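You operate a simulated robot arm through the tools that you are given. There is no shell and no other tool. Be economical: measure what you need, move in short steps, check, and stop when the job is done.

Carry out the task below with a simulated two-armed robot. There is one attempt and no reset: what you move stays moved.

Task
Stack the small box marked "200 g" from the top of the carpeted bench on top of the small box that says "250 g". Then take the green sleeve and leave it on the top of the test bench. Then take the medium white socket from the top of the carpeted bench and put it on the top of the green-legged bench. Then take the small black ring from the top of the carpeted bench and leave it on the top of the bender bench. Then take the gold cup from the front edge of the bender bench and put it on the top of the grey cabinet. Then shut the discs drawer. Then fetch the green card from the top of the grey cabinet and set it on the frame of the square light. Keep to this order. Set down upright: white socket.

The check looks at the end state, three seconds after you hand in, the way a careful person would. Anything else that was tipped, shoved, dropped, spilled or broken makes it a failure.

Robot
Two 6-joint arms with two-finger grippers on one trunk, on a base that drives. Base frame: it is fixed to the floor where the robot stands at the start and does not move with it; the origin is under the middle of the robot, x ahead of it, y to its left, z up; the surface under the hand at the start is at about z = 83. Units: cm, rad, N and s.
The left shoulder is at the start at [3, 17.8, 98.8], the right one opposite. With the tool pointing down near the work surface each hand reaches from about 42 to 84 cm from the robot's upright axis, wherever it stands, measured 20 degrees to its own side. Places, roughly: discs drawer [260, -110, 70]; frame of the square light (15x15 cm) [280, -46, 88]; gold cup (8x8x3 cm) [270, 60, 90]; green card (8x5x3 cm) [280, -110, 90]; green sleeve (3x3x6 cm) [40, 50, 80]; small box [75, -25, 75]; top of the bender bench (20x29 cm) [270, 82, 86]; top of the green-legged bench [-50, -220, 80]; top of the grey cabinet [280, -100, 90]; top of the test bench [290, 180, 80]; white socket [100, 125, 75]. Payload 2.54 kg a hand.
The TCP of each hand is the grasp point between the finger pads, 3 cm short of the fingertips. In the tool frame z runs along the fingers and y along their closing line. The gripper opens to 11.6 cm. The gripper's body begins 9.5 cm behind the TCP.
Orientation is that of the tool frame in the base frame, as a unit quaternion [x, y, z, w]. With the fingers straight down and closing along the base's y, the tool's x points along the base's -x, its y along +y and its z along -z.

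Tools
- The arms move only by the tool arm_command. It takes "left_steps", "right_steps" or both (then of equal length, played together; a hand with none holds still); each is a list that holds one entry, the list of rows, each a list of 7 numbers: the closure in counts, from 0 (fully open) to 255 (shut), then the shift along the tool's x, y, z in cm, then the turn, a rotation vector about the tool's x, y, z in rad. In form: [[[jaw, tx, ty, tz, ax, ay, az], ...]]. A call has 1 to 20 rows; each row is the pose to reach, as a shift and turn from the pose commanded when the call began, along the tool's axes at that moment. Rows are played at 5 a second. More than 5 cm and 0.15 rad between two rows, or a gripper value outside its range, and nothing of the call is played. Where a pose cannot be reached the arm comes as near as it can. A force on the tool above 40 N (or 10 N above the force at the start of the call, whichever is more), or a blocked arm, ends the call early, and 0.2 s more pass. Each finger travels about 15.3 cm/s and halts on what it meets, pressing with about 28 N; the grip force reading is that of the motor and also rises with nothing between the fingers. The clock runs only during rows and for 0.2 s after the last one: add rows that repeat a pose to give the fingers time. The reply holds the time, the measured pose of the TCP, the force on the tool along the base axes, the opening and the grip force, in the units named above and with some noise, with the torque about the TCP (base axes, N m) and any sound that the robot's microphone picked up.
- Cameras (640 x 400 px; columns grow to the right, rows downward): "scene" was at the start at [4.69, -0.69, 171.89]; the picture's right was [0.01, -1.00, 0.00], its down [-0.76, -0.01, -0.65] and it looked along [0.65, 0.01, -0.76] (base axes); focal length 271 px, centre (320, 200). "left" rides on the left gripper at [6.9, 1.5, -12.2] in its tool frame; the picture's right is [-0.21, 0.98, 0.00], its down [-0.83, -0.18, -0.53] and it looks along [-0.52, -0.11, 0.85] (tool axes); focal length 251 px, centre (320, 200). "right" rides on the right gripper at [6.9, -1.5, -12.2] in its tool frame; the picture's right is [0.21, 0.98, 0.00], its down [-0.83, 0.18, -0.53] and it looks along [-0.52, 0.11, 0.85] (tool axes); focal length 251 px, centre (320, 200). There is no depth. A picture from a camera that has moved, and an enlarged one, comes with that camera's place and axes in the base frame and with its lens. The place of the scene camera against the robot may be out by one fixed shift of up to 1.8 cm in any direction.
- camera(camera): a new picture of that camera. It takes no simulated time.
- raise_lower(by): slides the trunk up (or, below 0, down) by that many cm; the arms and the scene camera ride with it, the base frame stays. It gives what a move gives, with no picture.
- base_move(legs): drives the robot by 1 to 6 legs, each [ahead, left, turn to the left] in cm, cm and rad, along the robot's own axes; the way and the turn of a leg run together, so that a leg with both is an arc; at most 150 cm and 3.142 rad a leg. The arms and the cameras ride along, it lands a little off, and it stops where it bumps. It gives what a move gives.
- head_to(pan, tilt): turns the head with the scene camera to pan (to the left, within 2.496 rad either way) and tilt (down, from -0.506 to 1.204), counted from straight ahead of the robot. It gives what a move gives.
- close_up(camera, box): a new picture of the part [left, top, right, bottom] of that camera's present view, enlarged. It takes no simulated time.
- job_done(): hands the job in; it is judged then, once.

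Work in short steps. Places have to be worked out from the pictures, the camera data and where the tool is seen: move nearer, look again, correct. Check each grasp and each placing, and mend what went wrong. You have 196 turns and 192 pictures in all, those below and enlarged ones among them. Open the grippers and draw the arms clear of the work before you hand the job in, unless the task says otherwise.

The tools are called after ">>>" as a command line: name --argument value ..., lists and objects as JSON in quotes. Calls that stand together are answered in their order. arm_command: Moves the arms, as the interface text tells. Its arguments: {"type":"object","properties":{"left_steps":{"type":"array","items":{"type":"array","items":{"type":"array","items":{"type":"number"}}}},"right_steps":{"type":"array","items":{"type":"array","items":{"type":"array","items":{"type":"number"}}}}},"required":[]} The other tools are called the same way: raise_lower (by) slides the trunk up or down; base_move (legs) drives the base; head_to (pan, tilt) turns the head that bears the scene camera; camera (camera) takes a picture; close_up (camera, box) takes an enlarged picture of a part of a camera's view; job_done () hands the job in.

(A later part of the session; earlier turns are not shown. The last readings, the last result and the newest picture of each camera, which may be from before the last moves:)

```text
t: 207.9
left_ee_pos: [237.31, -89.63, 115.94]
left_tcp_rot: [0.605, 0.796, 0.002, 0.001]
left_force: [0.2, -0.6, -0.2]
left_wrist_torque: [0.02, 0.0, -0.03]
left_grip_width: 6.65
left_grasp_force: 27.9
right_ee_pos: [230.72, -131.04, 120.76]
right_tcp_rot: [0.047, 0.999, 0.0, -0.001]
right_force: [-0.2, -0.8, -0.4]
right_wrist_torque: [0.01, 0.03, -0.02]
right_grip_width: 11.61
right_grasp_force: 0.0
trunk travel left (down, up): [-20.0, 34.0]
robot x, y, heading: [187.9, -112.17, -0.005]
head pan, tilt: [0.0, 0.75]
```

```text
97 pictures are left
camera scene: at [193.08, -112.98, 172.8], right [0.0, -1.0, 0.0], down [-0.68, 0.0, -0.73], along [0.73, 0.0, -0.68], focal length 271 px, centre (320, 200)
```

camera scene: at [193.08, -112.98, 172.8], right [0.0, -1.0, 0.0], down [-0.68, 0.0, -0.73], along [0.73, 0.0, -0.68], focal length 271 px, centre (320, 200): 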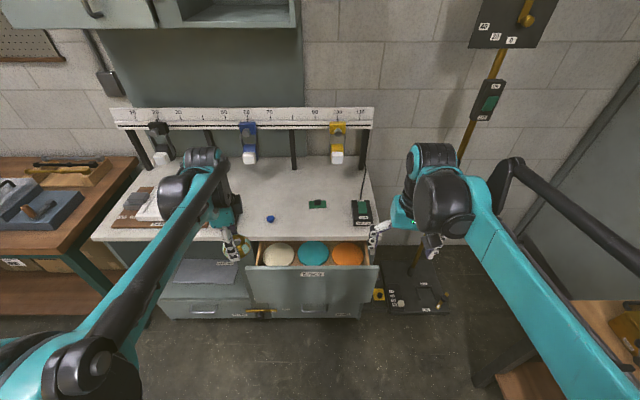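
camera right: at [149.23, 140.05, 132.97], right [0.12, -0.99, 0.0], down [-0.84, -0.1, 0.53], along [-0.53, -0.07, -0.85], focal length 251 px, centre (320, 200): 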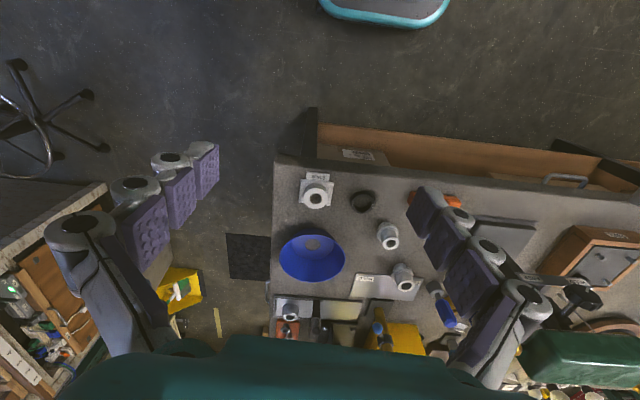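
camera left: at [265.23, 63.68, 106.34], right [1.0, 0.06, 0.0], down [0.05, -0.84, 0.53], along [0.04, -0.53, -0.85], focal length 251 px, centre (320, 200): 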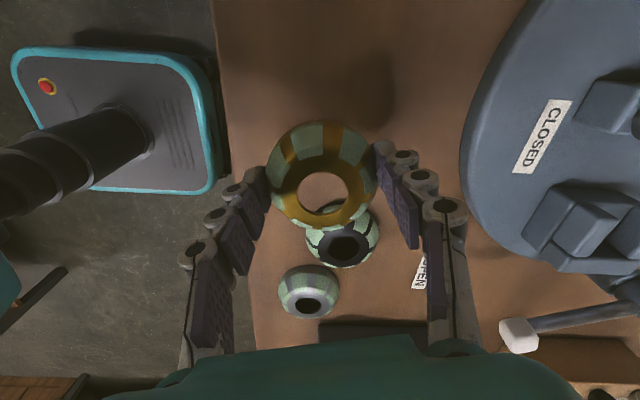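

>>> close_up --camera "scene" --box '[90, 100, 390, 290]'

```text
2.11 times, centred on (240, 195) of scene
camera zoom: at [193.08, -112.98, 172.8], right [0.0, -1.0, 0.0], down [-0.68, 0.0, -0.73], along [0.73, 0.0, -0.68], focal length 570 px, centre (488, 210)
```

zoom: 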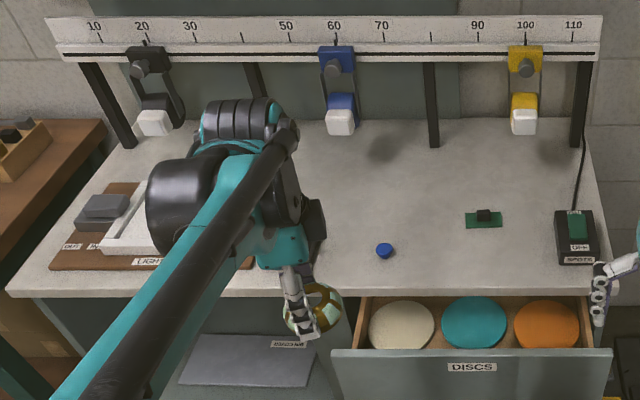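

Card with black knob is at about (279,-111); free area for the cup at about (283,-97). I drive 22 cm closer.

>>> base_move --legs '[[22, 0, 0.005]]'

>>> camera --camera "left"

```text
t: 209.6
left_ee_pos: [259.39, -89.62, 116.04]
left_tcp_rot: [0.604, 0.797, 0.002, 0.001]
left_force: [0.9, 0.5, -0.5]
left_wrist_torque: [0.03, 0.04, -0.01]
left_grip_width: 6.64
left_grasp_force: 28.9
right_ee_pos: [252.93, -130.94, 120.71]
right_tcp_rot: [0.046, 0.999, 0.0, 0.001]
right_force: [0.1, -0.4, 0.4]
right_wrist_torque: [-0.02, 0.07, -0.02]
right_grip_width: 11.59
right_grasp_force: 0.1
trunk travel left (down, up): [-20.0, 34.0]
robot x, y, heading: [209.87, -112.28, 0.001]
head pan, tilt: [0.0, 0.75]
```

```text
95 pictures are left
camera left: at [258.92, -82.53, 128.23], right [1.0, 0.06, 0.0], down [0.05, -0.84, 0.53], along [0.03, -0.53, -0.85], focal length 251 px, centre (320, 200)
```

left: 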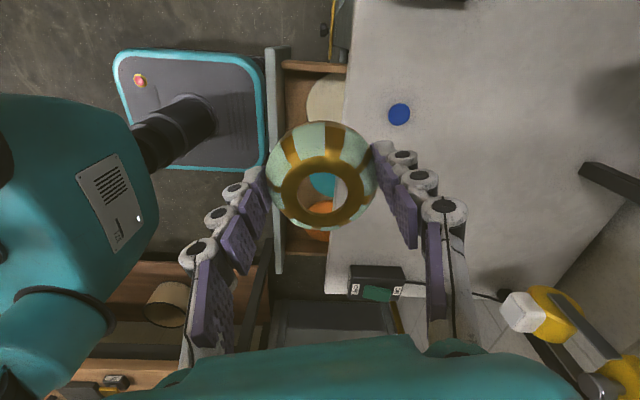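

I move the cup above (283,-97) and lower to z≈100 for a look.

>>> arm_command --left_steps '[[[255, -2.3, 3.4, 0, 0, 0, 0], [255, -4.5, 6.9, 0, 0, 0, 0], [255, -6.8, 10.3, 0, 0, 0, 0], [255, -9, 13.8, 0, 0, 0, 0], [255, -11.3, 17.2, 0, 0, 0, 0], [255, -13.56, 20.7, 0, 0, 0, 0], [255, -13.56, 20.7, 4, 0, 0, 0], [255, -13.56, 20.7, 8, 0, 0, 0], [255, -13.56, 20.7, 12, 0, 0, 0], [255, -13.56, 20.7, 16, 0, 0, 0], [255, -13.56, 20.7, 16, 0, 0, 0]]]'

>>> camera --camera "left"

>>> camera --camera "scene"

```text
t: 212.0
left_ee_pos: [282.88, -97.14, 100.14]
left_tcp_rot: [0.603, 0.798, 0.002, 0.001]
left_force: [-0.6, -0.2, -1.0]
left_wrist_torque: [-0.04, 0.0, -0.02]
left_grip_width: 6.62
left_grasp_force: 28.2
right_ee_pos: [252.79, -130.94, 120.92]
right_tcp_rot: [0.045, 0.999, -0.001, 0.001]
right_force: [0.3, 0.1, -0.6]
right_wrist_torque: [0.02, 0.01, -0.02]
right_grip_width: 11.6
right_grasp_force: 0.1
trunk travel left (down, up): [-20.0, 34.0]
robot x, y, heading: [209.68, -111.89, -0.003]
head pan, tilt: [0.0, 0.75]
```

```text
94 pictures are left
camera left: at [282.45, -89.96, 112.33], right [1.0, 0.06, 0.0], down [0.05, -0.84, 0.53], along [0.04, -0.53, -0.85], focal length 251 px, centre (320, 200)
```

left: 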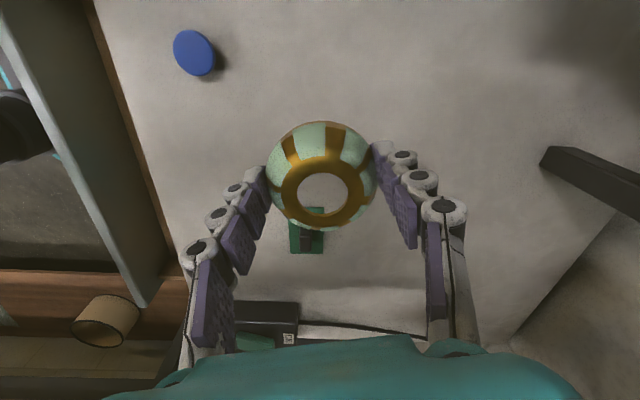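

```text
93 pictures are left
camera scene: at [215.06, -112.99, 172.81], right [0.0, -1.0, 0.0], down [-0.68, 0.0, -0.73], along [0.73, 0.0, -0.68], focal length 271 px, centre (320, 200)
```

scene: 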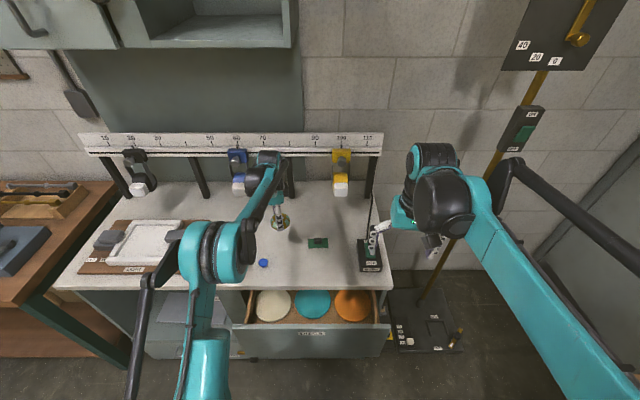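

Clear below. I lower to z≈94.5 and then creep down.

>>> arm_command --left_steps '[[[255, 0, 0, 2, 0, 0, 0], [255, 0, 0, 4, 0, 0, 0], [255, 0, 0, 5.6, 0, 0, 0], [255, 0, 0, 5.6, 0, 0, 0]]]'

>>> arm_command --left_steps '[[[255, 0, 0, 0.25, 0, 0, 0], [255, 0, 0, 0.5, 0, 0, 0], [255, 0, 0, 0.75, 0, 0, 0], [255, 0, 0, 1, 0, 0, 0], [255, 0, 0, 1.2, 0, 0, 0], [255, 0, 0, 1.2, 0, 0, 0]]]'

```text
t: 213.0
left_ee_pos: [282.94, -97.11, 94.49]
left_tcp_rot: [0.603, 0.798, 0.003, 0.001]
left_force: [0.4, 0.9, -1.1]
left_wrist_torque: [0.04, -0.02, 0.05]
left_grip_width: 6.63
left_grasp_force: 28.1
right_ee_pos: [252.79, -130.96, 120.76]
right_tcp_rot: [0.045, 0.999, 0.001, 0.001]
right_force: [0.0, -0.3, -0.6]
right_wrist_torque: [0.0, -0.04, -0.03]
right_grip_width: 11.62
right_grasp_force: 0.0
trunk travel left (down, up): [-20.0, 34.0]
robot x, y, heading: [209.52, -112.23, 0.0]
head pan, tilt: [0.0, 0.75]
```

```text
t: 214.4
left_ee_pos: [283.04, -97.04, 93.37]
left_tcp_rot: [0.603, 0.798, 0.002, 0.002]
left_force: [0.6, 0.0, 0.5]
left_wrist_torque: [-0.01, 0.03, -0.02]
left_grip_width: 6.62
left_grasp_force: 27.9
right_ee_pos: [252.84, -130.88, 120.75]
right_tcp_rot: [0.045, 0.999, 0.001, 0.0]
right_force: [0.2, -0.8, 0.0]
right_wrist_torque: [0.04, 0.01, 0.02]
right_grip_width: 11.61
right_grasp_force: 0.0
trunk travel left (down, up): [-20.0, 34.0]
robot x, y, heading: [210.03, -112.2, 0.001]
head pan, tilt: [0.0, 0.75]
```

No contact yet; creeping further.

>>> arm_command --left_steps '[[[255, 0, 0, 0.25, 0, 0, 0], [255, 0, 0, 0.5, 0, 0, 0], [255, 0, 0, 0.7, 0, 0, 0], [255, 0, 0, 0.9, 0, 0, 0], [255, 0, 0, 1.1, 0, 0, 0], [255, 0, 0, 1.1, 0, 0, 0]]]'

>>> camera --camera "left"

```text
t: 215.8
left_ee_pos: [282.97, -96.9, 92.16]
left_tcp_rot: [0.603, 0.798, 0.002, 0.001]
left_force: [0.5, 0.2, -0.6]
left_wrist_torque: [-0.01, 0.01, 0.03]
left_grip_width: 6.65
left_grasp_force: 28.1
right_ee_pos: [252.82, -130.87, 120.85]
right_tcp_rot: [0.046, 0.999, 0.0, 0.0]
right_force: [-0.1, 0.1, 0.5]
right_wrist_torque: [-0.01, 0.0, 0.02]
right_grip_width: 11.56
right_grasp_force: 0.1
trunk travel left (down, up): [-20.0, 34.0]
robot x, y, heading: [210.37, -112.11, -0.003]
head pan, tilt: [0.0, 0.75]
```

```text
92 pictures are left
camera left: at [282.55, -89.89, 104.46], right [1.0, 0.06, 0.0], down [0.05, -0.84, 0.53], along [0.04, -0.53, -0.85], focal length 251 px, centre (320, 200)
```

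left: 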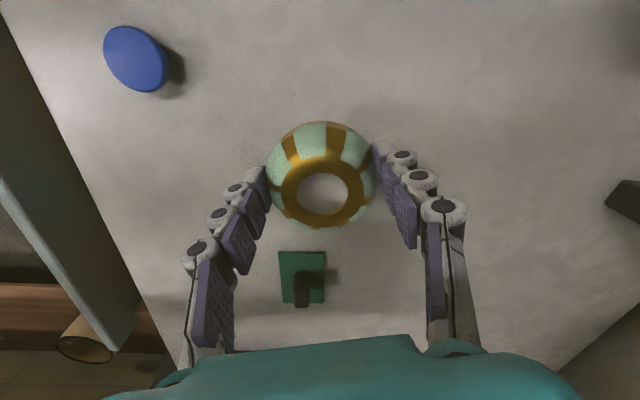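

Still free; continuing.

>>> arm_command --left_steps '[[[255, 0, 0, 0.2, 0, 0, 0], [255, 0, 0, 0.4, 0, 0, 0], [255, 0, 0, 0.6, 0, 0, 0], [255, 0, 0, 0.8, 0, 0, 0], [255, 0, 0, 1.0, 0, 0, 0], [255, 0, 0, 1.2, 0, 0, 0], [255, 0, 0, 1.2, 0, 0, 0]]]'

```text
t: 217.4
left_ee_pos: [283.01, -96.98, 90.89]
left_tcp_rot: [0.603, 0.798, 0.002, 0.002]
left_force: [0.0, -0.1, -1.6]
left_wrist_torque: [-0.01, -0.03, -0.02]
left_grip_width: 6.61
left_grasp_force: 28.1
right_ee_pos: [252.77, -130.88, 120.88]
right_tcp_rot: [0.045, 0.999, 0.0, 0.0]
right_force: [-0.3, -0.3, -0.7]
right_wrist_torque: [0.01, 0.0, 0.0]
right_grip_width: 11.63
right_grasp_force: 0.0
trunk travel left (down, up): [-20.0, 34.0]
robot x, y, heading: [209.67, -112.34, -0.001]
head pan, tilt: [0.0, 0.75]
```

>>> camera --camera "left"

```text
91 pictures are left
camera left: at [282.56, -89.9, 103.26], right [1.0, 0.06, 0.0], down [0.05, -0.84, 0.53], along [0.04, -0.53, -0.85], focal length 251 px, centre (320, 200)
```

left: 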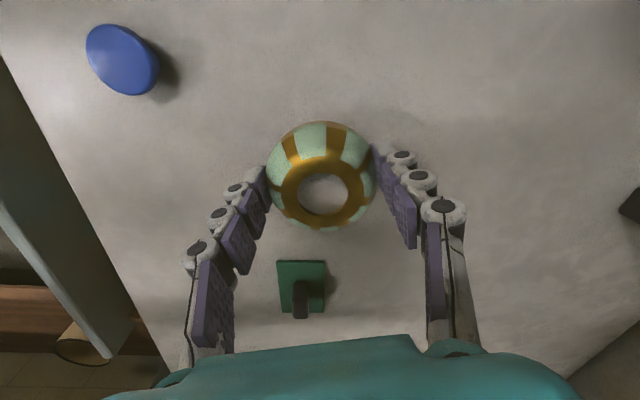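

By parallax the top is at about z 85.7, so contact should come near TCP 89. I creep on.

>>> arm_command --left_steps '[[[255, 0, 0, 0.25, 0, 0, 0], [255, 0, 0, 0.5, 0, 0, 0], [255, 0, 0, 0.75, 0, 0, 0], [255, 0, 0, 0.95, 0, 0, 0], [255, 0, 0, 1.15, 0, 0, 0], [255, 0, 0, 1.3, 0, 0, 0], [255, 0, 0, 1.3, 0, 0, 0]]]'

```text
t: 219.0
left_ee_pos: [282.96, -97.07, 89.78]
left_tcp_rot: [0.603, 0.798, 0.003, 0.002]
left_force: [-0.4, -0.4, 0.0]
left_wrist_torque: [-0.04, 0.01, -0.02]
left_grip_width: 6.57
left_grasp_force: 28.3
right_ee_pos: [252.83, -130.91, 120.76]
right_tcp_rot: [0.046, 0.999, 0.0, 0.001]
right_force: [0.5, -0.7, -0.1]
right_wrist_torque: [-0.02, 0.0, 0.01]
right_grip_width: 11.61
right_grasp_force: 0.1
trunk travel left (down, up): [-20.0, 34.0]
robot x, y, heading: [209.4, -112.47, -0.004]
head pan, tilt: [0.0, 0.75]
```

>>> arm_command --left_steps '[[[255, 0, 0, 0.2, 0, 0, 0], [255, 0, 0, 0.4, 0, 0, 0], [255, 0, 0, 0.6, 0, 0, 0], [255, 0, 0, 0.8, 0, 0, 0], [255, 0, 0, 1.0, 0, 0, 0], [255, 0, 0, 1.0, 0, 0, 0]]]'

```text
t: 220.4
left_ee_pos: [282.94, -97.08, 88.84]
left_tcp_rot: [0.603, 0.798, 0.003, 0.003]
left_force: [6.3, 0.8, 19.1]
left_wrist_torque: [0.04, -0.17, 0.12]
left_grip_width: 6.56
left_grasp_force: 28.0
right_ee_pos: [252.66, -130.94, 120.76]
right_tcp_rot: [0.046, 0.999, 0.0, 0.001]
right_force: [0.5, -0.3, 0.8]
right_wrist_torque: [0.0, 0.0, -0.05]
right_grip_width: 11.6
right_grasp_force: 0.1
trunk travel left (down, up): [-20.0, 34.0]
robot x, y, heading: [210.24, -112.06, -0.004]
head pan, tilt: [0.0, 0.75]
```

Contact (19 N). I ease off, open to ~9.5 cm and rise.

>>> arm_command --left_steps '[[[250, 0, 0, -0.15, 0, 0, 0], [150, 0, 0, -0.15, 0, 0, 0], [100, 0, 0, -0.15, 0, 0, 0], [46, 0, 0, -0.15, 0, 0, 0], [46, 0, 0, -0.15, 0, 0, 0], [46, 0, 0, -2, 0, 0, 0], [46, 0, 0, -6, 0, 0, 0], [46, 0, 0, -10, 0, 0, 0], [46, 0, 0, -14, 0, 0, 0], [46, 0, 0, -18, 0, 0, 0], [46, 0, 0, -22, 0, 0, 0], [46, 0, 0, -26, 0, 0, 0]]]'

>>> camera --camera "left"

```text
t: 223.0
left_ee_pos: [282.87, -97.07, 114.7]
left_tcp_rot: [0.603, 0.798, 0.002, 0.002]
left_force: [-0.1, 1.1, 0.2]
left_wrist_torque: [-0.02, 0.01, -0.02]
left_grip_width: 9.52
left_grasp_force: 0.1
right_ee_pos: [252.69, -131.09, 120.71]
right_tcp_rot: [0.046, 0.999, -0.001, 0.0]
right_force: [0.4, 0.0, -0.7]
right_wrist_torque: [0.01, -0.03, -0.01]
right_grip_width: 11.59
right_grasp_force: 0.1
trunk travel left (down, up): [-20.0, 34.0]
robot x, y, heading: [209.62, -112.04, -0.004]
head pan, tilt: [0.0, 0.75]
```

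```text
90 pictures are left
camera left: at [282.36, -89.94, 126.98], right [1.0, 0.06, 0.0], down [0.05, -0.84, 0.53], along [0.04, -0.53, -0.85], focal length 251 px, centre (320, 200)
```

left: 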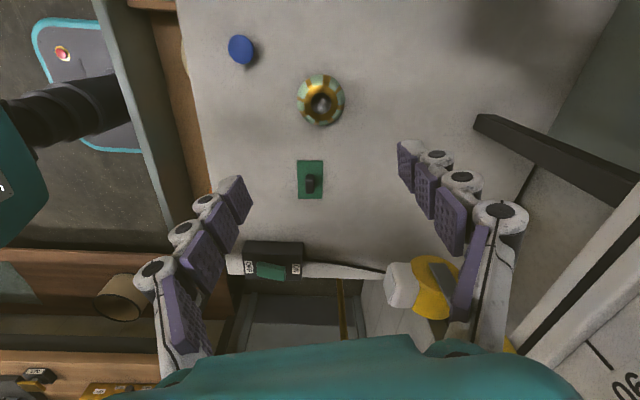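

The gold cup stands on the cabinet. Now the discs drawer: I retract the left arm, back off, and look at the drawer front.

>>> arm_command --left_steps '[[[46, 2.3, -3.4, 0, 0, 0, 0], [46, 4.5, -6.9, 0, 0, 0, 0], [46, 6.8, -10.3, 0, 0, 0, 0], [46, 9, -13.8, 0, 0, 0, 0], [46, 11.3, -17.2, 0, 0, 0, 0], [46, 14.2, -20.5, 0, 0, 0, 0]]]'

>>> base_move --legs '[[-24, 0, 0.004]]'

>>> close_up --camera "scene" --box '[160, 200, 420, 360]'

>>> camera --camera "right"

```text
t: 224.4
left_ee_pos: [259.03, -88.81, 114.61]
left_tcp_rot: [0.603, 0.797, 0.002, 0.001]
left_force: [-0.2, 0.6, -0.4]
left_wrist_torque: [0.0, -0.05, -0.01]
left_grip_width: 9.51
left_grasp_force: 0.1
right_ee_pos: [252.71, -130.88, 120.89]
right_tcp_rot: [0.046, 0.999, 0.0, 0.001]
right_force: [-1.1, -0.3, -0.3]
right_wrist_torque: [0.0, -0.03, 0.02]
right_grip_width: 11.61
right_grasp_force: 0.1
trunk travel left (down, up): [-20.0, 34.0]
robot x, y, heading: [209.97, -112.12, 0.001]
head pan, tilt: [0.0, 0.75]
```

```text
t: 226.2
left_ee_pos: [235.05, -88.5, 114.74]
left_tcp_rot: [0.601, 0.8, 0.001, 0.001]
left_force: [-0.5, 0.0, 0.4]
left_wrist_torque: [0.0, 0.0, 0.02]
left_grip_width: 9.5
left_grasp_force: 0.1
right_ee_pos: [228.95, -130.79, 120.7]
right_tcp_rot: [0.042, 0.999, -0.001, 0.0]
right_force: [-0.9, -0.2, 0.0]
right_wrist_torque: [0.02, -0.04, -0.01]
right_grip_width: 11.59
right_grasp_force: 0.0
trunk travel left (down, up): [-20.0, 34.0]
robot x, y, heading: [185.57, -112.34, 0.002]
head pan, tilt: [0.0, 0.75]
```

```text
2.46 times, centred on (290, 280) of scene
camera zoom: at [191.07, -112.99, 172.81], right [0.0, -1.0, 0.0], down [-0.68, 0.0, -0.73], along [0.73, 0.0, -0.68], focal length 667 px, centre (394, 3)
```

zoom: 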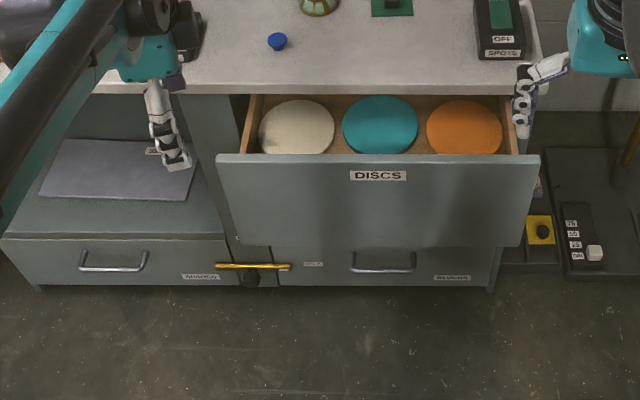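

```text
88 pictures are left
camera right: at [221.86, -131.69, 133.0], right [-0.13, 0.99, 0.0], down [0.84, 0.11, 0.53], along [0.53, 0.07, -0.85], focal length 251 px, centre (320, 200)
```

right: 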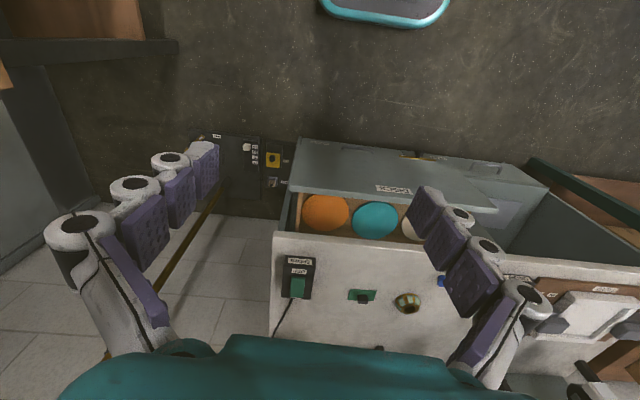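

Drawer label measured at (250.5,-109.4,77.8), front spanning z≈54–83; it must go ~11 cm in. I shift left 21 cm so the right hand faces it, then close the gripper and tilt it forward.

>>> base_move --legs '[[0, 21, 0]]'

>>> arm_command --right_steps '[[[255, -0.5, 0, 3, 0, -0.13, 0], [255, -1, 0, 6, 0, -0.26, 0], [255, -1.5, 0, 9, 0, -0.39, 0], [255, -2, 0, 12, 0, -0.52, 0], [255, -2.5, 0, 15, 0, -0.65, 0], [255, -3, 0, 18, 0, -0.78, 0], [255, -4, 0, 21, 0, -0.91, 0], [255, -5, 0, 24, 0, -1.05, 0], [255, -5, 0, 24, 0, -1.05, 0]]]'

>>> camera --camera "scene"

```text
t: 227.8
left_ee_pos: [235.13, -67.43, 114.56]
left_tcp_rot: [0.601, 0.799, 0.001, 0.001]
left_force: [0.5, 1.4, -0.1]
left_wrist_torque: [-0.03, 0.02, 0.02]
left_grip_width: 9.49
left_grasp_force: 0.0
right_ee_pos: [228.93, -109.57, 120.85]
right_tcp_rot: [0.043, 0.999, 0.0, 0.0]
right_force: [0.6, 0.3, 0.8]
right_wrist_torque: [0.0, -0.01, 0.01]
right_grip_width: 11.6
right_grasp_force: 0.1
trunk travel left (down, up): [-20.0, 34.0]
robot x, y, heading: [186.3, -91.49, -0.003]
head pan, tilt: [0.0, 0.75]
```

```text
t: 229.8
left_ee_pos: [235.06, -67.55, 114.66]
left_tcp_rot: [0.601, 0.799, 0.002, 0.001]
left_force: [0.2, -1.2, -0.5]
left_wrist_torque: [0.02, -0.02, -0.01]
left_grip_width: 9.49
left_grasp_force: 0.1
right_ee_pos: [236.45, -110.0, 105.29]
right_tcp_rot: [0.036, 0.865, -0.021, 0.501]
right_force: [-0.1, -0.5, 0.0]
right_wrist_torque: [-0.01, 0.02, -0.02]
right_grip_width: 0.02
right_grasp_force: 28.3
right hand out of reach, approached as far as the arm can: row 7, 8, 9
trunk travel left (down, up): [-20.0, 34.0]
robot x, y, heading: [185.83, -91.13, 0.008]
head pan, tilt: [0.0, 0.75]
```

```text
87 pictures are left
camera scene: at [191.11, -91.93, 172.81], right [0.0, -1.0, 0.0], down [-0.68, 0.0, -0.73], along [0.73, 0.0, -0.68], focal length 271 px, centre (320, 200)
```

scene: 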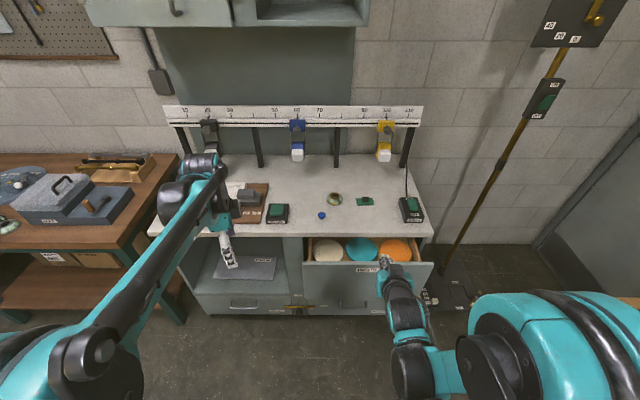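

The tilt is reached but the arm is folded too close. I back off 13 cm and lower the trunk 18 cm.

>>> base_move --legs '[[-13, 0, 0]]'

>>> raise_lower --by -18

>>> arm_command --right_steps '[[[255, 0, 0, 1, 0, 0, 0], [255, 0, 0, 2, 0, 0, 0]]]'

```text
t: 231.1
left_ee_pos: [221.8, -67.54, 114.73]
left_tcp_rot: [0.601, 0.799, 0.002, 0.002]
left_force: [-0.1, 0.0, -0.6]
left_wrist_torque: [-0.02, -0.06, 0.04]
left_grip_width: 9.52
left_grasp_force: 0.0
right_ee_pos: [223.13, -110.09, 105.46]
right_tcp_rot: [0.037, 0.865, -0.022, 0.5]
right_force: [-0.5, -0.2, -0.2]
right_wrist_torque: [-0.01, 0.0, -0.01]
right_grip_width: 0.0
right_grasp_force: 27.8
trunk travel left (down, up): [-20.0, 34.0]
robot x, y, heading: [172.7, -91.58, 0.006]
head pan, tilt: [0.0, 0.75]
```

```text
t: 233.1
left_ee_pos: [222.07, -67.46, 96.67]
left_tcp_rot: [0.601, 0.799, 0.003, 0.001]
left_force: [0.0, -1.1, -0.1]
left_wrist_torque: [-0.02, 0.01, -0.03]
left_grip_width: 9.51
left_grasp_force: 0.1
right_ee_pos: [223.16, -110.13, 87.4]
right_tcp_rot: [0.038, 0.865, -0.022, 0.5]
right_force: [-0.6, 0.3, -0.6]
right_wrist_torque: [0.0, -0.01, 0.03]
right_grip_width: 0.01
right_grasp_force: 27.5
trunk travel left (down, up): [-2.0, 52.0]
robot x, y, heading: [172.65, -90.96, 0.007]
head pan, tilt: [0.0, 0.75]
```

```text
t: 233.7
left_ee_pos: [222.02, -67.59, 96.61]
left_tcp_rot: [0.601, 0.799, 0.003, 0.001]
left_force: [0.0, 0.2, 1.4]
left_wrist_torque: [0.02, 0.04, 0.0]
left_grip_width: 9.49
left_grasp_force: 0.0
right_ee_pos: [225.1, -110.34, 86.92]
right_tcp_rot: [0.037, 0.866, -0.022, 0.499]
right_force: [0.5, -0.4, 0.8]
right_wrist_torque: [-0.01, 0.03, 0.02]
right_grip_width: 0.0
right_grasp_force: 28.4
right hand out of reach, approached as far as the arm can: row 2
trunk travel left (down, up): [-2.0, 52.0]
robot x, y, heading: [172.76, -90.93, 0.006]
head pan, tilt: [0.0, 0.75]
```

Reach is limited when close, so I move forward horizontally first.

>>> arm_command --right_steps '[[[255, -2, 0, 3.46, 0, 0, 0], [255, -4, 0, 6.93, 0, 0, 0], [255, -6, 0, 10.4, 0, 0, 0], [255, -7.5, 0, 13, 0, 0, 0], [255, -7.5, 0, 13, 0, 0, 0]]]'

>>> camera --camera "scene"

```text
t: 234.9
left_ee_pos: [221.96, -67.57, 96.79]
left_tcp_rot: [0.6, 0.8, 0.002, 0.001]
left_force: [-0.2, 0.1, -0.5]
left_wrist_torque: [-0.01, -0.01, 0.01]
left_grip_width: 9.52
left_grasp_force: 0.0
right_ee_pos: [240.11, -111.56, 86.88]
right_tcp_rot: [0.038, 0.865, -0.022, 0.5]
right_force: [0.3, 0.1, 0.3]
right_wrist_torque: [-0.02, -0.02, 0.01]
right_grip_width: 0.01
right_grasp_force: 27.4
trunk travel left (down, up): [-2.0, 52.0]
robot x, y, heading: [172.75, -91.14, 0.004]
head pan, tilt: [0.0, 0.75]
```

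```text
86 pictures are left
camera scene: at [178.02, -91.98, 154.81], right [0.0, -1.0, 0.0], down [-0.68, 0.0, -0.73], along [0.73, 0.0, -0.68], focal length 271 px, centre (320, 200)
```

scene: 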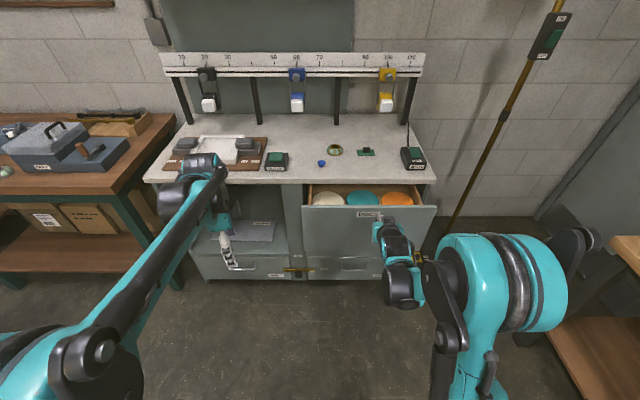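

Now lower to z≈74, keeping ahead of the drawer front.

>>> arm_command --right_steps '[[[255, 2.5, 0.3, 1.45, 0, 0, 0], [255, 5, 0.6, 2.9, 0, 0, 0], [255, 7.5, 0.9, 4.3, 0, 0, 0], [255, 9.5, 1.2, 5.5, 0, 0, 0], [255, 11.2, 1.2, 6.5, 0, 0, 0], [255, 11.2, 1.2, 6.5, 0, 0, 0]]]'

>>> camera --camera "right"

```text
t: 236.3
left_ee_pos: [221.96, -67.6, 96.54]
left_tcp_rot: [0.601, 0.799, 0.003, 0.002]
left_force: [-1.0, -0.3, -0.3]
left_wrist_torque: [-0.03, -0.05, -0.01]
left_grip_width: 9.52
left_grasp_force: 0.1
right_ee_pos: [241.98, -110.4, 75.45]
right_tcp_rot: [0.037, 0.866, -0.021, 0.499]
right_force: [-0.4, -0.7, 0.2]
right_wrist_torque: [-0.01, 0.0, -0.01]
right_grip_width: 0.0
right_grasp_force: 28.0
right hand out of reach, approached as far as the arm can: row 4, 5, 6
trunk travel left (down, up): [-2.0, 52.0]
robot x, y, heading: [172.92, -91.35, 0.0]
head pan, tilt: [0.0, 0.75]
```

```text
85 pictures are left
camera right: at [227.83, -110.65, 75.58], right [-0.02, 0.98, -0.19], down [-0.03, 0.19, 0.98], along [1.0, 0.03, 0.03], focal length 251 px, centre (320, 200)
```

right: 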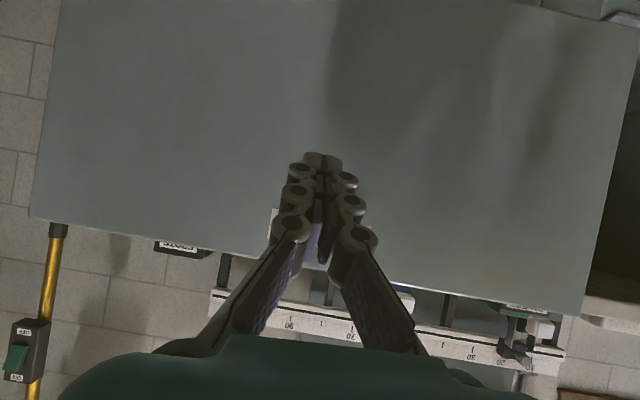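

Well centred on the drawer front. I push forward slowly in 1 cm rows.

>>> arm_command --right_steps '[[[255, -1, 0, 1.73, 0, 0, 0], [255, -2, 0, 3.46, 0, 0, 0], [255, -2.75, 0, 4.76, 0, 0, 0], [255, -3.25, 0, 5.63, 0, 0, 0], [255, -3.75, 0, 6.5, 0, 0, 0], [255, -4.25, 0, 7.36, 0, 0, 0], [255, -4.75, 0, 8.23, 0, 0, 0], [255, -5.25, 0, 9.1, 0, 0, 0], [255, -5.75, 0, 9.96, 0, 0, 0], [255, -6.25, 0, 10.83, 0, 0, 0]]]'

>>> camera --camera "scene"

```text
t: 238.5
left_ee_pos: [222.05, -67.55, 96.65]
left_tcp_rot: [0.601, 0.799, 0.002, 0.001]
left_force: [-0.1, -0.2, -0.7]
left_wrist_torque: [-0.02, 0.01, 0.02]
left_grip_width: 9.5
left_grasp_force: 0.0
right_ee_pos: [254.44, -111.47, 75.48]
right_tcp_rot: [0.038, 0.865, -0.023, 0.501]
right_force: [-1.4, 0.0, -0.2]
right_wrist_torque: [0.01, 0.03, -0.01]
right_grip_width: 0.01
right_grasp_force: 28.1
trunk travel left (down, up): [-2.0, 52.0]
robot x, y, heading: [172.8, -91.33, 0.008]
head pan, tilt: [0.0, 0.75]
```

```text
84 pictures are left
camera scene: at [178.06, -91.99, 154.8], right [0.0, -1.0, 0.0], down [-0.68, 0.0, -0.73], along [0.73, 0.0, -0.68], focal length 271 px, centre (320, 200)
```

scene: 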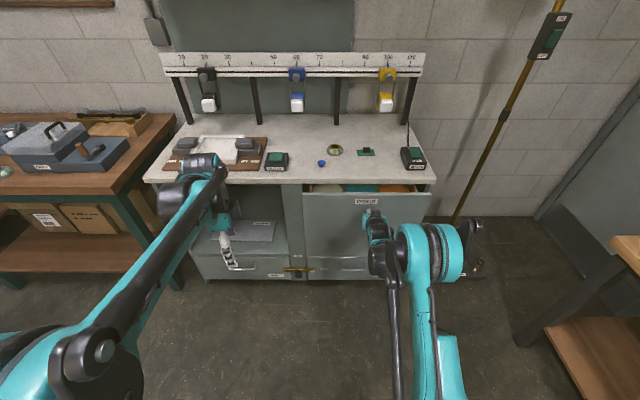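

The drawer slides easily and is partly closed. I continue pushing.

>>> arm_command --right_steps '[[[255, -0.5, 0.1, 0.87, 0, 0, 0], [255, -1, 0.2, 1.73, 0, 0, 0], [255, -1.5, 0.3, 2.6, 0, 0, 0], [255, -2, 0.4, 3.46, 0, 0, 0], [255, -2.5, 0.5, 4.33, 0, 0, 0], [255, -3, 0.6, 5.2, 0, 0, 0], [255, -3.5, 0.7, 6.06, 0, 0, 0], [255, -4, 0.8, 6.93, 0, 0, 0]]]'

>>> close_up --camera "scene" --box '[270, 150, 470, 290]'

```text
t: 240.2
left_ee_pos: [221.78, -67.6, 96.87]
left_tcp_rot: [0.601, 0.799, 0.003, 0.002]
left_force: [-0.2, -0.3, -0.1]
left_wrist_torque: [0.02, 0.0, 0.01]
left_grip_width: 9.52
left_grasp_force: 0.1
right_ee_pos: [261.16, -111.38, 75.52]
right_tcp_rot: [0.039, 0.867, -0.023, 0.496]
right_force: [-18.7, 0.9, 9.3]
right_wrist_torque: [0.04, -0.2, 0.1]
right_grip_width: 0.0
right_grasp_force: 27.9
trunk travel left (down, up): [-2.0, 52.0]
robot x, y, heading: [172.57, -91.45, 0.006]
head pan, tilt: [0.0, 0.75]
stopped in row 8 (right hand): the force on the tool passed its limit at 56 N (the readings are from after the stop); the commanded pose is now the measured one
```

```text
2.86 times, centred on (370, 220) of scene
camera zoom: at [177.62, -91.91, 154.84], right [0.0, -1.0, 0.0], down [-0.68, 0.0, -0.73], along [0.73, 0.0, -0.68], focal length 774 px, centre (177, 143)
```

zoom: 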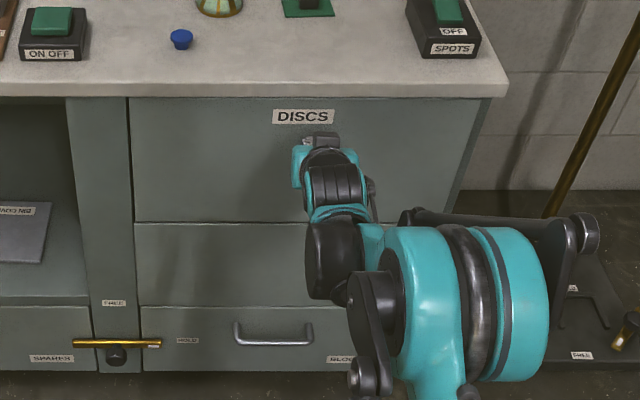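

The drawer is flush. I retreat straight back and check that it stays shut.

>>> arm_command --right_steps '[[[255, 1, 0, -1.73, 0, 0, 0], [255, 3, 0, -5.2, 0, 0, 0], [255, 5, 0, -8.66, 0, 0, 0], [255, 7, 0, -12.1, 0, 0, 0], [255, 9, 0, -15.6, 0, 0, 0], [255, 10, 0, -17.3, 0, 0, 0]]]'

>>> close_up --camera "scene" --box '[140, 110, 460, 290]'

```text
t: 241.6
left_ee_pos: [222.01, -67.54, 96.65]
left_tcp_rot: [0.601, 0.799, 0.002, 0.002]
left_force: [0.2, -0.2, -0.3]
left_wrist_torque: [0.01, -0.03, -0.01]
left_grip_width: 9.55
left_grasp_force: 0.2
right_ee_pos: [241.56, -109.53, 75.43]
right_tcp_rot: [0.039, 0.868, -0.023, 0.495]
right_force: [1.0, 0.4, -0.8]
right_wrist_torque: [0.03, -0.02, 0.0]
right_grip_width: 0.0
right_grasp_force: 27.7
trunk travel left (down, up): [-2.0, 52.0]
robot x, y, heading: [172.81, -91.37, 0.001]
head pan, tilt: [0.0, 0.75]
```

```text
2.00 times, centred on (300, 200) of scene
camera zoom: at [177.99, -91.97, 154.8], right [0.0, -1.0, 0.0], down [-0.68, 0.0, -0.73], along [0.73, 0.0, -0.68], focal length 542 px, centre (360, 200)
```

zoom: 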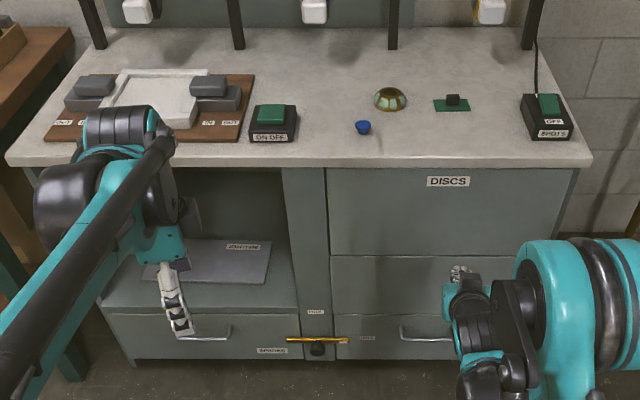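

The drawer stays shut. I raise the trunk again and turn the right hand back to pointing down.

>>> raise_lower --by 18

>>> arm_command --right_steps '[[[0, -1, 0, -1.3, 0, 0.13, 0], [0, -2, 0, -2.6, 0, 0.26, 0], [0, -3, 0, -3.9, 0, 0.39, 0], [0, -4, 0, -5.2, 0, 0.52, 0], [0, -5, 0, -6.5, 0, 0.65, 0], [0, -6, 0, -7.8, 0, 0.78, 0], [0, -7, 0, -9.1, 0, 0.91, 0], [0, -8, 0, -10.4, 0, 1.05, 0], [0, -8, 0, -10.4, 0, 1.05, 0]]]'

>>> close_up --camera "scene" --box '[140, 110, 440, 290]'

```text
t: 243.6
left_ee_pos: [221.97, -67.62, 114.53]
left_tcp_rot: [0.601, 0.799, 0.002, 0.002]
left_force: [-0.1, -0.2, 0.0]
left_wrist_torque: [0.02, -0.02, -0.02]
left_grip_width: 9.51
left_grasp_force: 0.1
right_ee_pos: [241.51, -109.63, 93.38]
right_tcp_rot: [0.038, 0.868, -0.022, 0.495]
right_force: [0.5, 0.4, -0.7]
right_wrist_torque: [-0.01, 0.01, 0.01]
right_grip_width: 0.01
right_grasp_force: 28.0
trunk travel left (down, up): [-20.0, 34.0]
robot x, y, heading: [172.95, -90.95, -0.002]
head pan, tilt: [0.0, 0.75]
```

```text
t: 245.6
left_ee_pos: [221.97, -67.62, 114.74]
left_tcp_rot: [0.601, 0.799, 0.003, 0.001]
left_force: [0.4, 0.8, -0.4]
left_wrist_torque: [-0.01, 0.01, -0.01]
left_grip_width: 9.51
left_grasp_force: 0.0
right_ee_pos: [236.65, -109.31, 105.64]
right_tcp_rot: [0.043, 0.999, 0.001, -0.008]
right_force: [-0.8, 0.6, -0.8]
right_wrist_torque: [0.03, -0.01, 0.0]
right_grip_width: 11.6
right_grasp_force: 0.1
trunk travel left (down, up): [-20.0, 34.0]
robot x, y, heading: [172.68, -91.29, 0.001]
head pan, tilt: [0.0, 0.75]
```

```text
2.13 times, centred on (290, 200) of scene
camera zoom: at [177.95, -91.97, 172.81], right [0.0, -1.0, 0.0], down [-0.68, 0.0, -0.73], along [0.73, 0.0, -0.68], focal length 578 px, centre (384, 200)
```

zoom: 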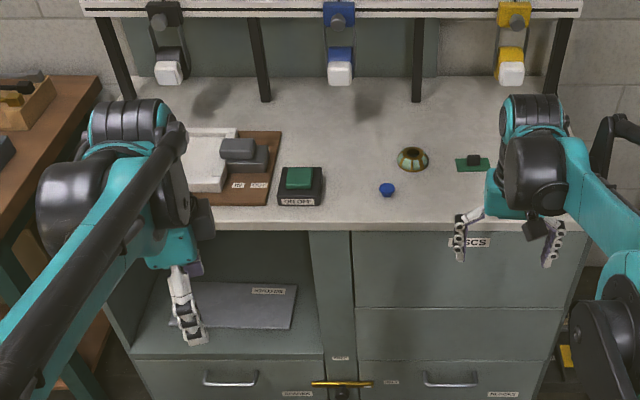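

I drive 34 cm closer to take the card with the right hand; also look at the square light with the left camera.

>>> base_move --legs '[[34, 0, 0]]'

>>> camera --camera "right"

>>> camera --camera "left"

```text
t: 247.8
left_ee_pos: [256.02, -67.47, 114.57]
left_tcp_rot: [0.6, 0.8, 0.002, 0.001]
left_force: [0.3, -0.4, 0.9]
left_wrist_torque: [0.01, 0.03, -0.01]
left_grip_width: 9.5
left_grasp_force: 0.0
right_ee_pos: [270.75, -108.97, 105.48]
right_tcp_rot: [0.044, 0.999, 0.0, -0.006]
right_force: [1.2, -1.4, -0.4]
right_wrist_torque: [0.0, 0.0, 0.02]
right_grip_width: 11.58
right_grasp_force: 0.1
trunk travel left (down, up): [-20.0, 34.0]
robot x, y, heading: [206.85, -91.19, 0.003]
head pan, tilt: [0.0, 0.75]
```

```text
80 pictures are left
camera right: at [264.0, -110.05, 117.84], right [-0.13, 0.99, 0.0], down [0.85, 0.11, 0.52], along [0.52, 0.07, -0.85], focal length 251 px, centre (320, 200)
```

right: 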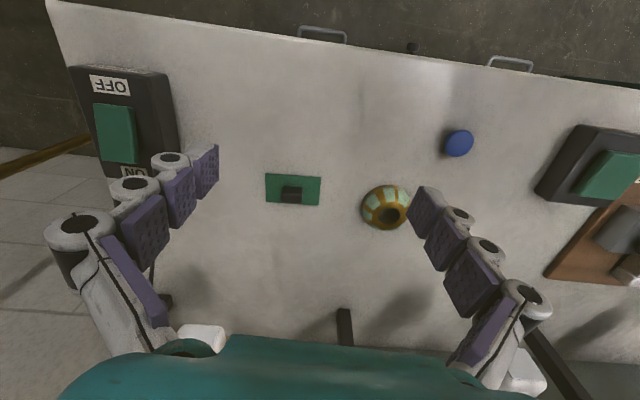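

```text
79 pictures are left
camera left: at [255.59, -60.4, 126.83], right [1.0, 0.06, 0.0], down [0.05, -0.84, 0.53], along [0.04, -0.53, -0.85], focal length 251 px, centre (320, 200)
```

left: 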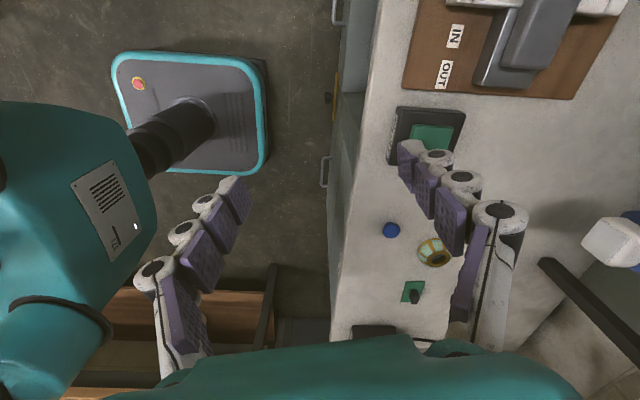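

Card knob at about (282,-111.3). I bring the right hand above it with a 6 cm opening and look.

>>> arm_command --right_steps '[[[123, -3.8, -0.4, 0, 0, -0.014, 0], [123, -7.6, -0.8, 0, 0, -0.014, 0], [123, -11.4, -1.3, 0, 0, -0.014, 0], [123, -11.4, -1.3, 4, 0, -0.014, 0], [123, -11.4, -1.3, 8, 0, -0.014, 0], [123, -11.4, -1.3, 8, 0, -0.014, 0]]]'

>>> camera --camera "right"

```text
t: 249.2
left_ee_pos: [255.86, -67.51, 114.72]
left_tcp_rot: [0.601, 0.799, 0.003, 0.002]
left_force: [-0.1, -0.4, -0.6]
left_wrist_torque: [-0.04, 0.0, -0.02]
left_grip_width: 9.53
left_grasp_force: 0.0
right_ee_pos: [281.9, -111.38, 97.48]
right_tcp_rot: [0.044, 0.999, 0.0, 0.001]
right_force: [0.6, 0.2, -1.0]
right_wrist_torque: [-0.02, -0.03, 0.0]
right_grip_width: 6.02
right_grasp_force: 0.1
trunk travel left (down, up): [-20.0, 34.0]
robot x, y, heading: [206.92, -91.21, 0.006]
head pan, tilt: [0.0, 0.75]
```

```text
78 pictures are left
camera right: at [274.84, -112.32, 109.63], right [-0.13, 0.99, 0.0], down [0.84, 0.11, 0.53], along [0.53, 0.07, -0.85], focal length 251 px, centre (320, 200)
```

right: 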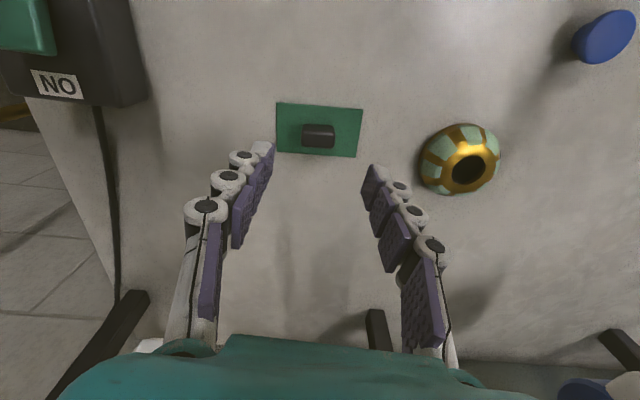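

Knob centred at (281.8,-111.6). I align yaw, descend so the tips are just above the card, and grip the knob.

>>> arm_command --right_steps '[[[123, 0.1, -0.2, 2, 0, 0, -0.07], [123, 0.1, -0.2, 5, 0, 0, -0.13], [123, 0.1, -0.2, 6.8, 0, 0, -0.13], [123, 0.1, -0.2, 7.6, 0, 0, -0.13], [123, 0.1, -0.2, 7.6, 0, 0, -0.13]]]'

>>> camera --camera "right"

```text
t: 250.4
left_ee_pos: [255.87, -67.48, 114.62]
left_tcp_rot: [0.601, 0.799, 0.002, 0.003]
left_force: [0.1, -1.1, 1.1]
left_wrist_torque: [0.02, 0.0, -0.01]
left_grip_width: 9.51
left_grasp_force: 0.0
right_ee_pos: [281.9, -111.51, 89.88]
right_tcp_rot: [-0.021, 1.0, 0.0, 0.0]
right_force: [-0.1, -0.3, -0.6]
right_wrist_torque: [0.0, -0.02, -0.02]
right_grip_width: 5.98
right_grasp_force: 0.0
trunk travel left (down, up): [-20.0, 34.0]
robot x, y, heading: [207.32, -91.21, 0.004]
head pan, tilt: [0.0, 0.75]
```

```text
77 pictures are left
camera right: at [274.94, -113.38, 102.03], right [-0.26, 0.97, 0.0], down [0.82, 0.22, 0.53], along [0.52, 0.14, -0.85], focal length 251 px, centre (320, 200)
```

right: 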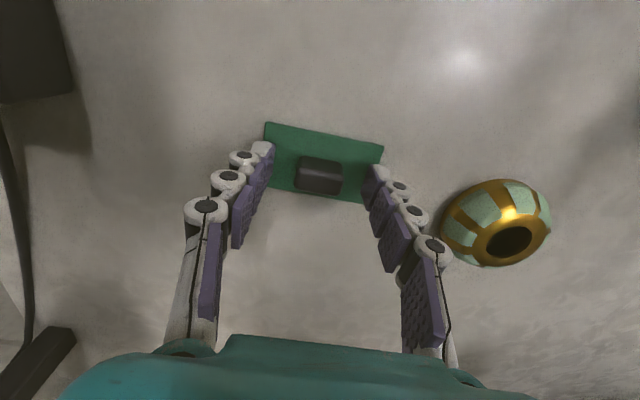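

Good alignment. I close on the knob and lift a little.

>>> arm_command --right_steps '[[[123, 0, 0, 0.3, 0, 0, 0], [255, 0, 0, 0.3, 0, 0, 0], [255, 0, 0, 0.3, 0, 0, 0], [255, 0, 0, 0.3, 0, 0, 0], [255, 0, 0, -1, 0, 0, 0], [255, 0, 0, -4, 0, 0, 0], [255, 0, 0, -8, 0, 0, 0], [255, 0, 0, -12, 0, 0, 0], [255, 0, 0, -16, 0, 0, 0], [255, 0, 0, -20, 0, 0, 0], [255, 0, 0, -23, 0, 0, 0]]]'

>>> camera --camera "right"

```text
t: 252.8
left_ee_pos: [255.95, -67.53, 114.71]
left_tcp_rot: [0.601, 0.799, 0.002, 0.002]
left_force: [-0.3, 0.8, -0.7]
left_wrist_torque: [-0.03, 0.01, 0.01]
left_grip_width: 9.56
left_grasp_force: 0.0
right_ee_pos: [281.77, -111.72, 112.75]
right_tcp_rot: [-0.02, 1.0, 0.0, -0.001]
right_force: [0.9, 0.7, 0.0]
right_wrist_torque: [0.02, 0.01, -0.04]
right_grip_width: 2.88
right_grasp_force: 28.3
trunk travel left (down, up): [-20.0, 34.0]
robot x, y, heading: [206.34, -90.95, 0.004]
head pan, tilt: [0.0, 0.75]
```

```text
76 pictures are left
camera right: at [274.88, -113.5, 125.13], right [-0.26, 0.97, 0.0], down [0.82, 0.22, 0.53], along [0.52, 0.14, -0.85], focal length 251 px, centre (320, 200)
```

right: 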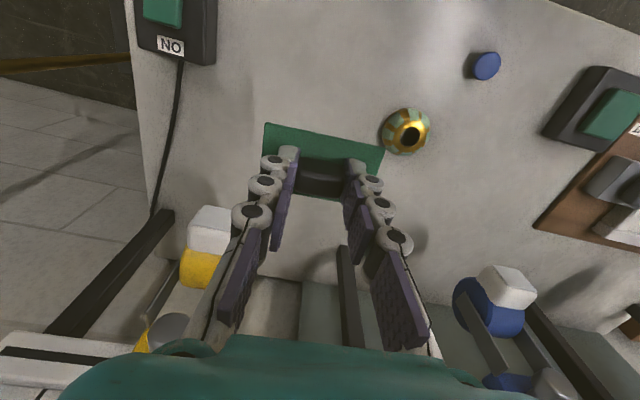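

The card is held. I retract, back off, and shift left to the square light.

>>> arm_command --right_steps '[[[255, 4, 0, 0, 0, 0, 0], [255, 8, 0, 0, 0, 0, 0], [255, 12, 0, 0, 0, 0, 0], [255, 16, 0, 0, 0, 0, 0], [255, 20, 0, 0, 0, 0, 0], [255, 24, 0, -1, 0, 0, 0]]]'

>>> base_move --legs '[[-22, 0, 0], [0, 65, 0]]'

>>> camera --camera "scene"

>>> camera --camera "right"

```text
t: 254.2
left_ee_pos: [255.75, -67.54, 114.62]
left_tcp_rot: [0.601, 0.799, 0.002, 0.001]
left_force: [0.1, 0.1, -0.6]
left_wrist_torque: [-0.04, -0.1, 0.0]
left_grip_width: 9.5
left_grasp_force: 0.0
right_ee_pos: [257.49, -112.58, 113.93]
right_tcp_rot: [-0.021, 1.0, 0.0, 0.001]
right_force: [-0.2, -0.3, -1.0]
right_wrist_torque: [-0.01, -0.05, 0.01]
right_grip_width: 2.86
right_grasp_force: 27.7
trunk travel left (down, up): [-20.0, 34.0]
robot x, y, heading: [206.61, -91.2, 0.002]
head pan, tilt: [0.0, 0.75]
```

```text
t: 259.2
left_ee_pos: [233.99, -1.88, 114.71]
left_tcp_rot: [0.603, 0.798, 0.002, 0.001]
left_force: [-0.6, 0.4, -0.4]
left_wrist_torque: [-0.01, 0.0, -0.01]
left_grip_width: 9.51
left_grasp_force: 0.1
right_ee_pos: [235.69, -47.07, 113.79]
right_tcp_rot: [-0.02, 1.0, -0.001, -0.001]
right_force: [-0.3, 0.6, 0.7]
right_wrist_torque: [-0.05, 0.0, 0.01]
right_grip_width: 2.85
right_grasp_force: 28.0
trunk travel left (down, up): [-20.0, 34.0]
robot x, y, heading: [184.31, -25.43, 0.007]
head pan, tilt: [0.0, 0.75]
```

```text
75 pictures are left
camera scene: at [189.9, -26.17, 172.8], right [0.0, -1.0, 0.0], down [-0.68, 0.0, -0.73], along [0.73, 0.0, -0.68], focal length 271 px, centre (320, 200)
```

scene: 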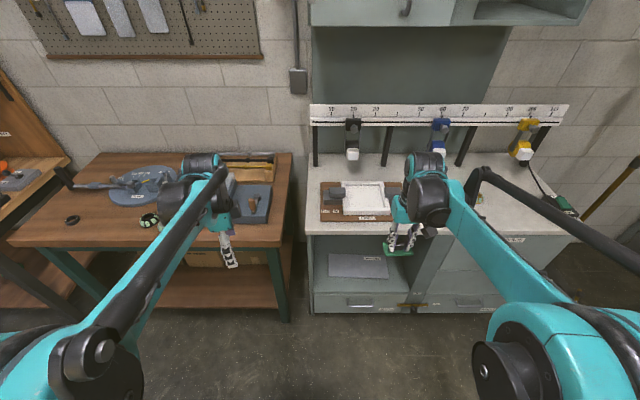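

```text
74 pictures are left
camera right: at [228.81, -48.86, 125.98], right [-0.25, 0.97, 0.0], down [0.82, 0.21, 0.53], along [0.52, 0.13, -0.85], focal length 251 px, centre (320, 200)
```

right: 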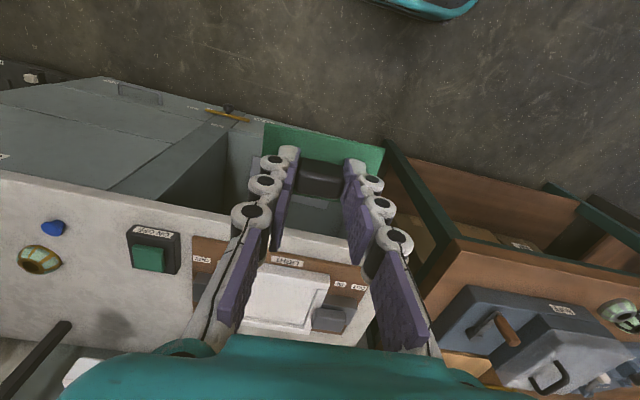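

>>> close_up --camera "scene" --box '[300, 160, 440, 250]'

>>> close_up --camera "right" --box '[160, 220, 400, 360]'

```text
4.44 times, centred on (370, 205) of scene
camera zoom: at [189.9, -26.17, 172.8], right [0.0, -1.0, 0.0], down [-0.68, 0.0, -0.73], along [0.73, 0.0, -0.68], focal length 1204 px, centre (98, 178)
```

zoom: 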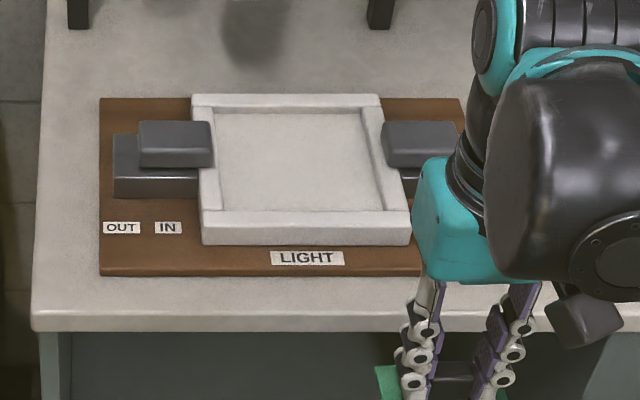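

```text
2.67 times, centred on (280, 290) of right
camera zoom: at [228.81, -48.86, 125.98], right [-0.25, 0.97, 0.0], down [0.82, 0.21, 0.53], along [0.52, 0.13, -0.85], focal length 670 px, centre (427, -40)
```

zoom: 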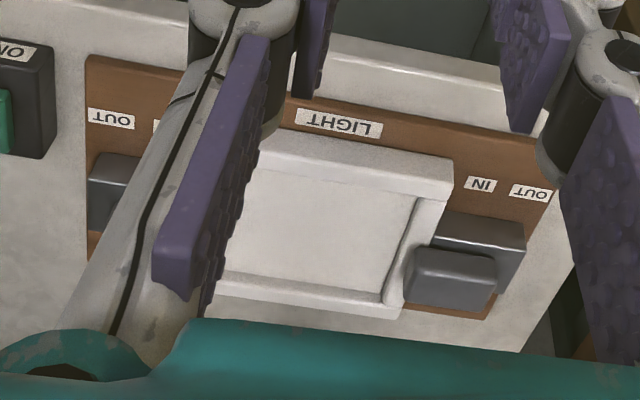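

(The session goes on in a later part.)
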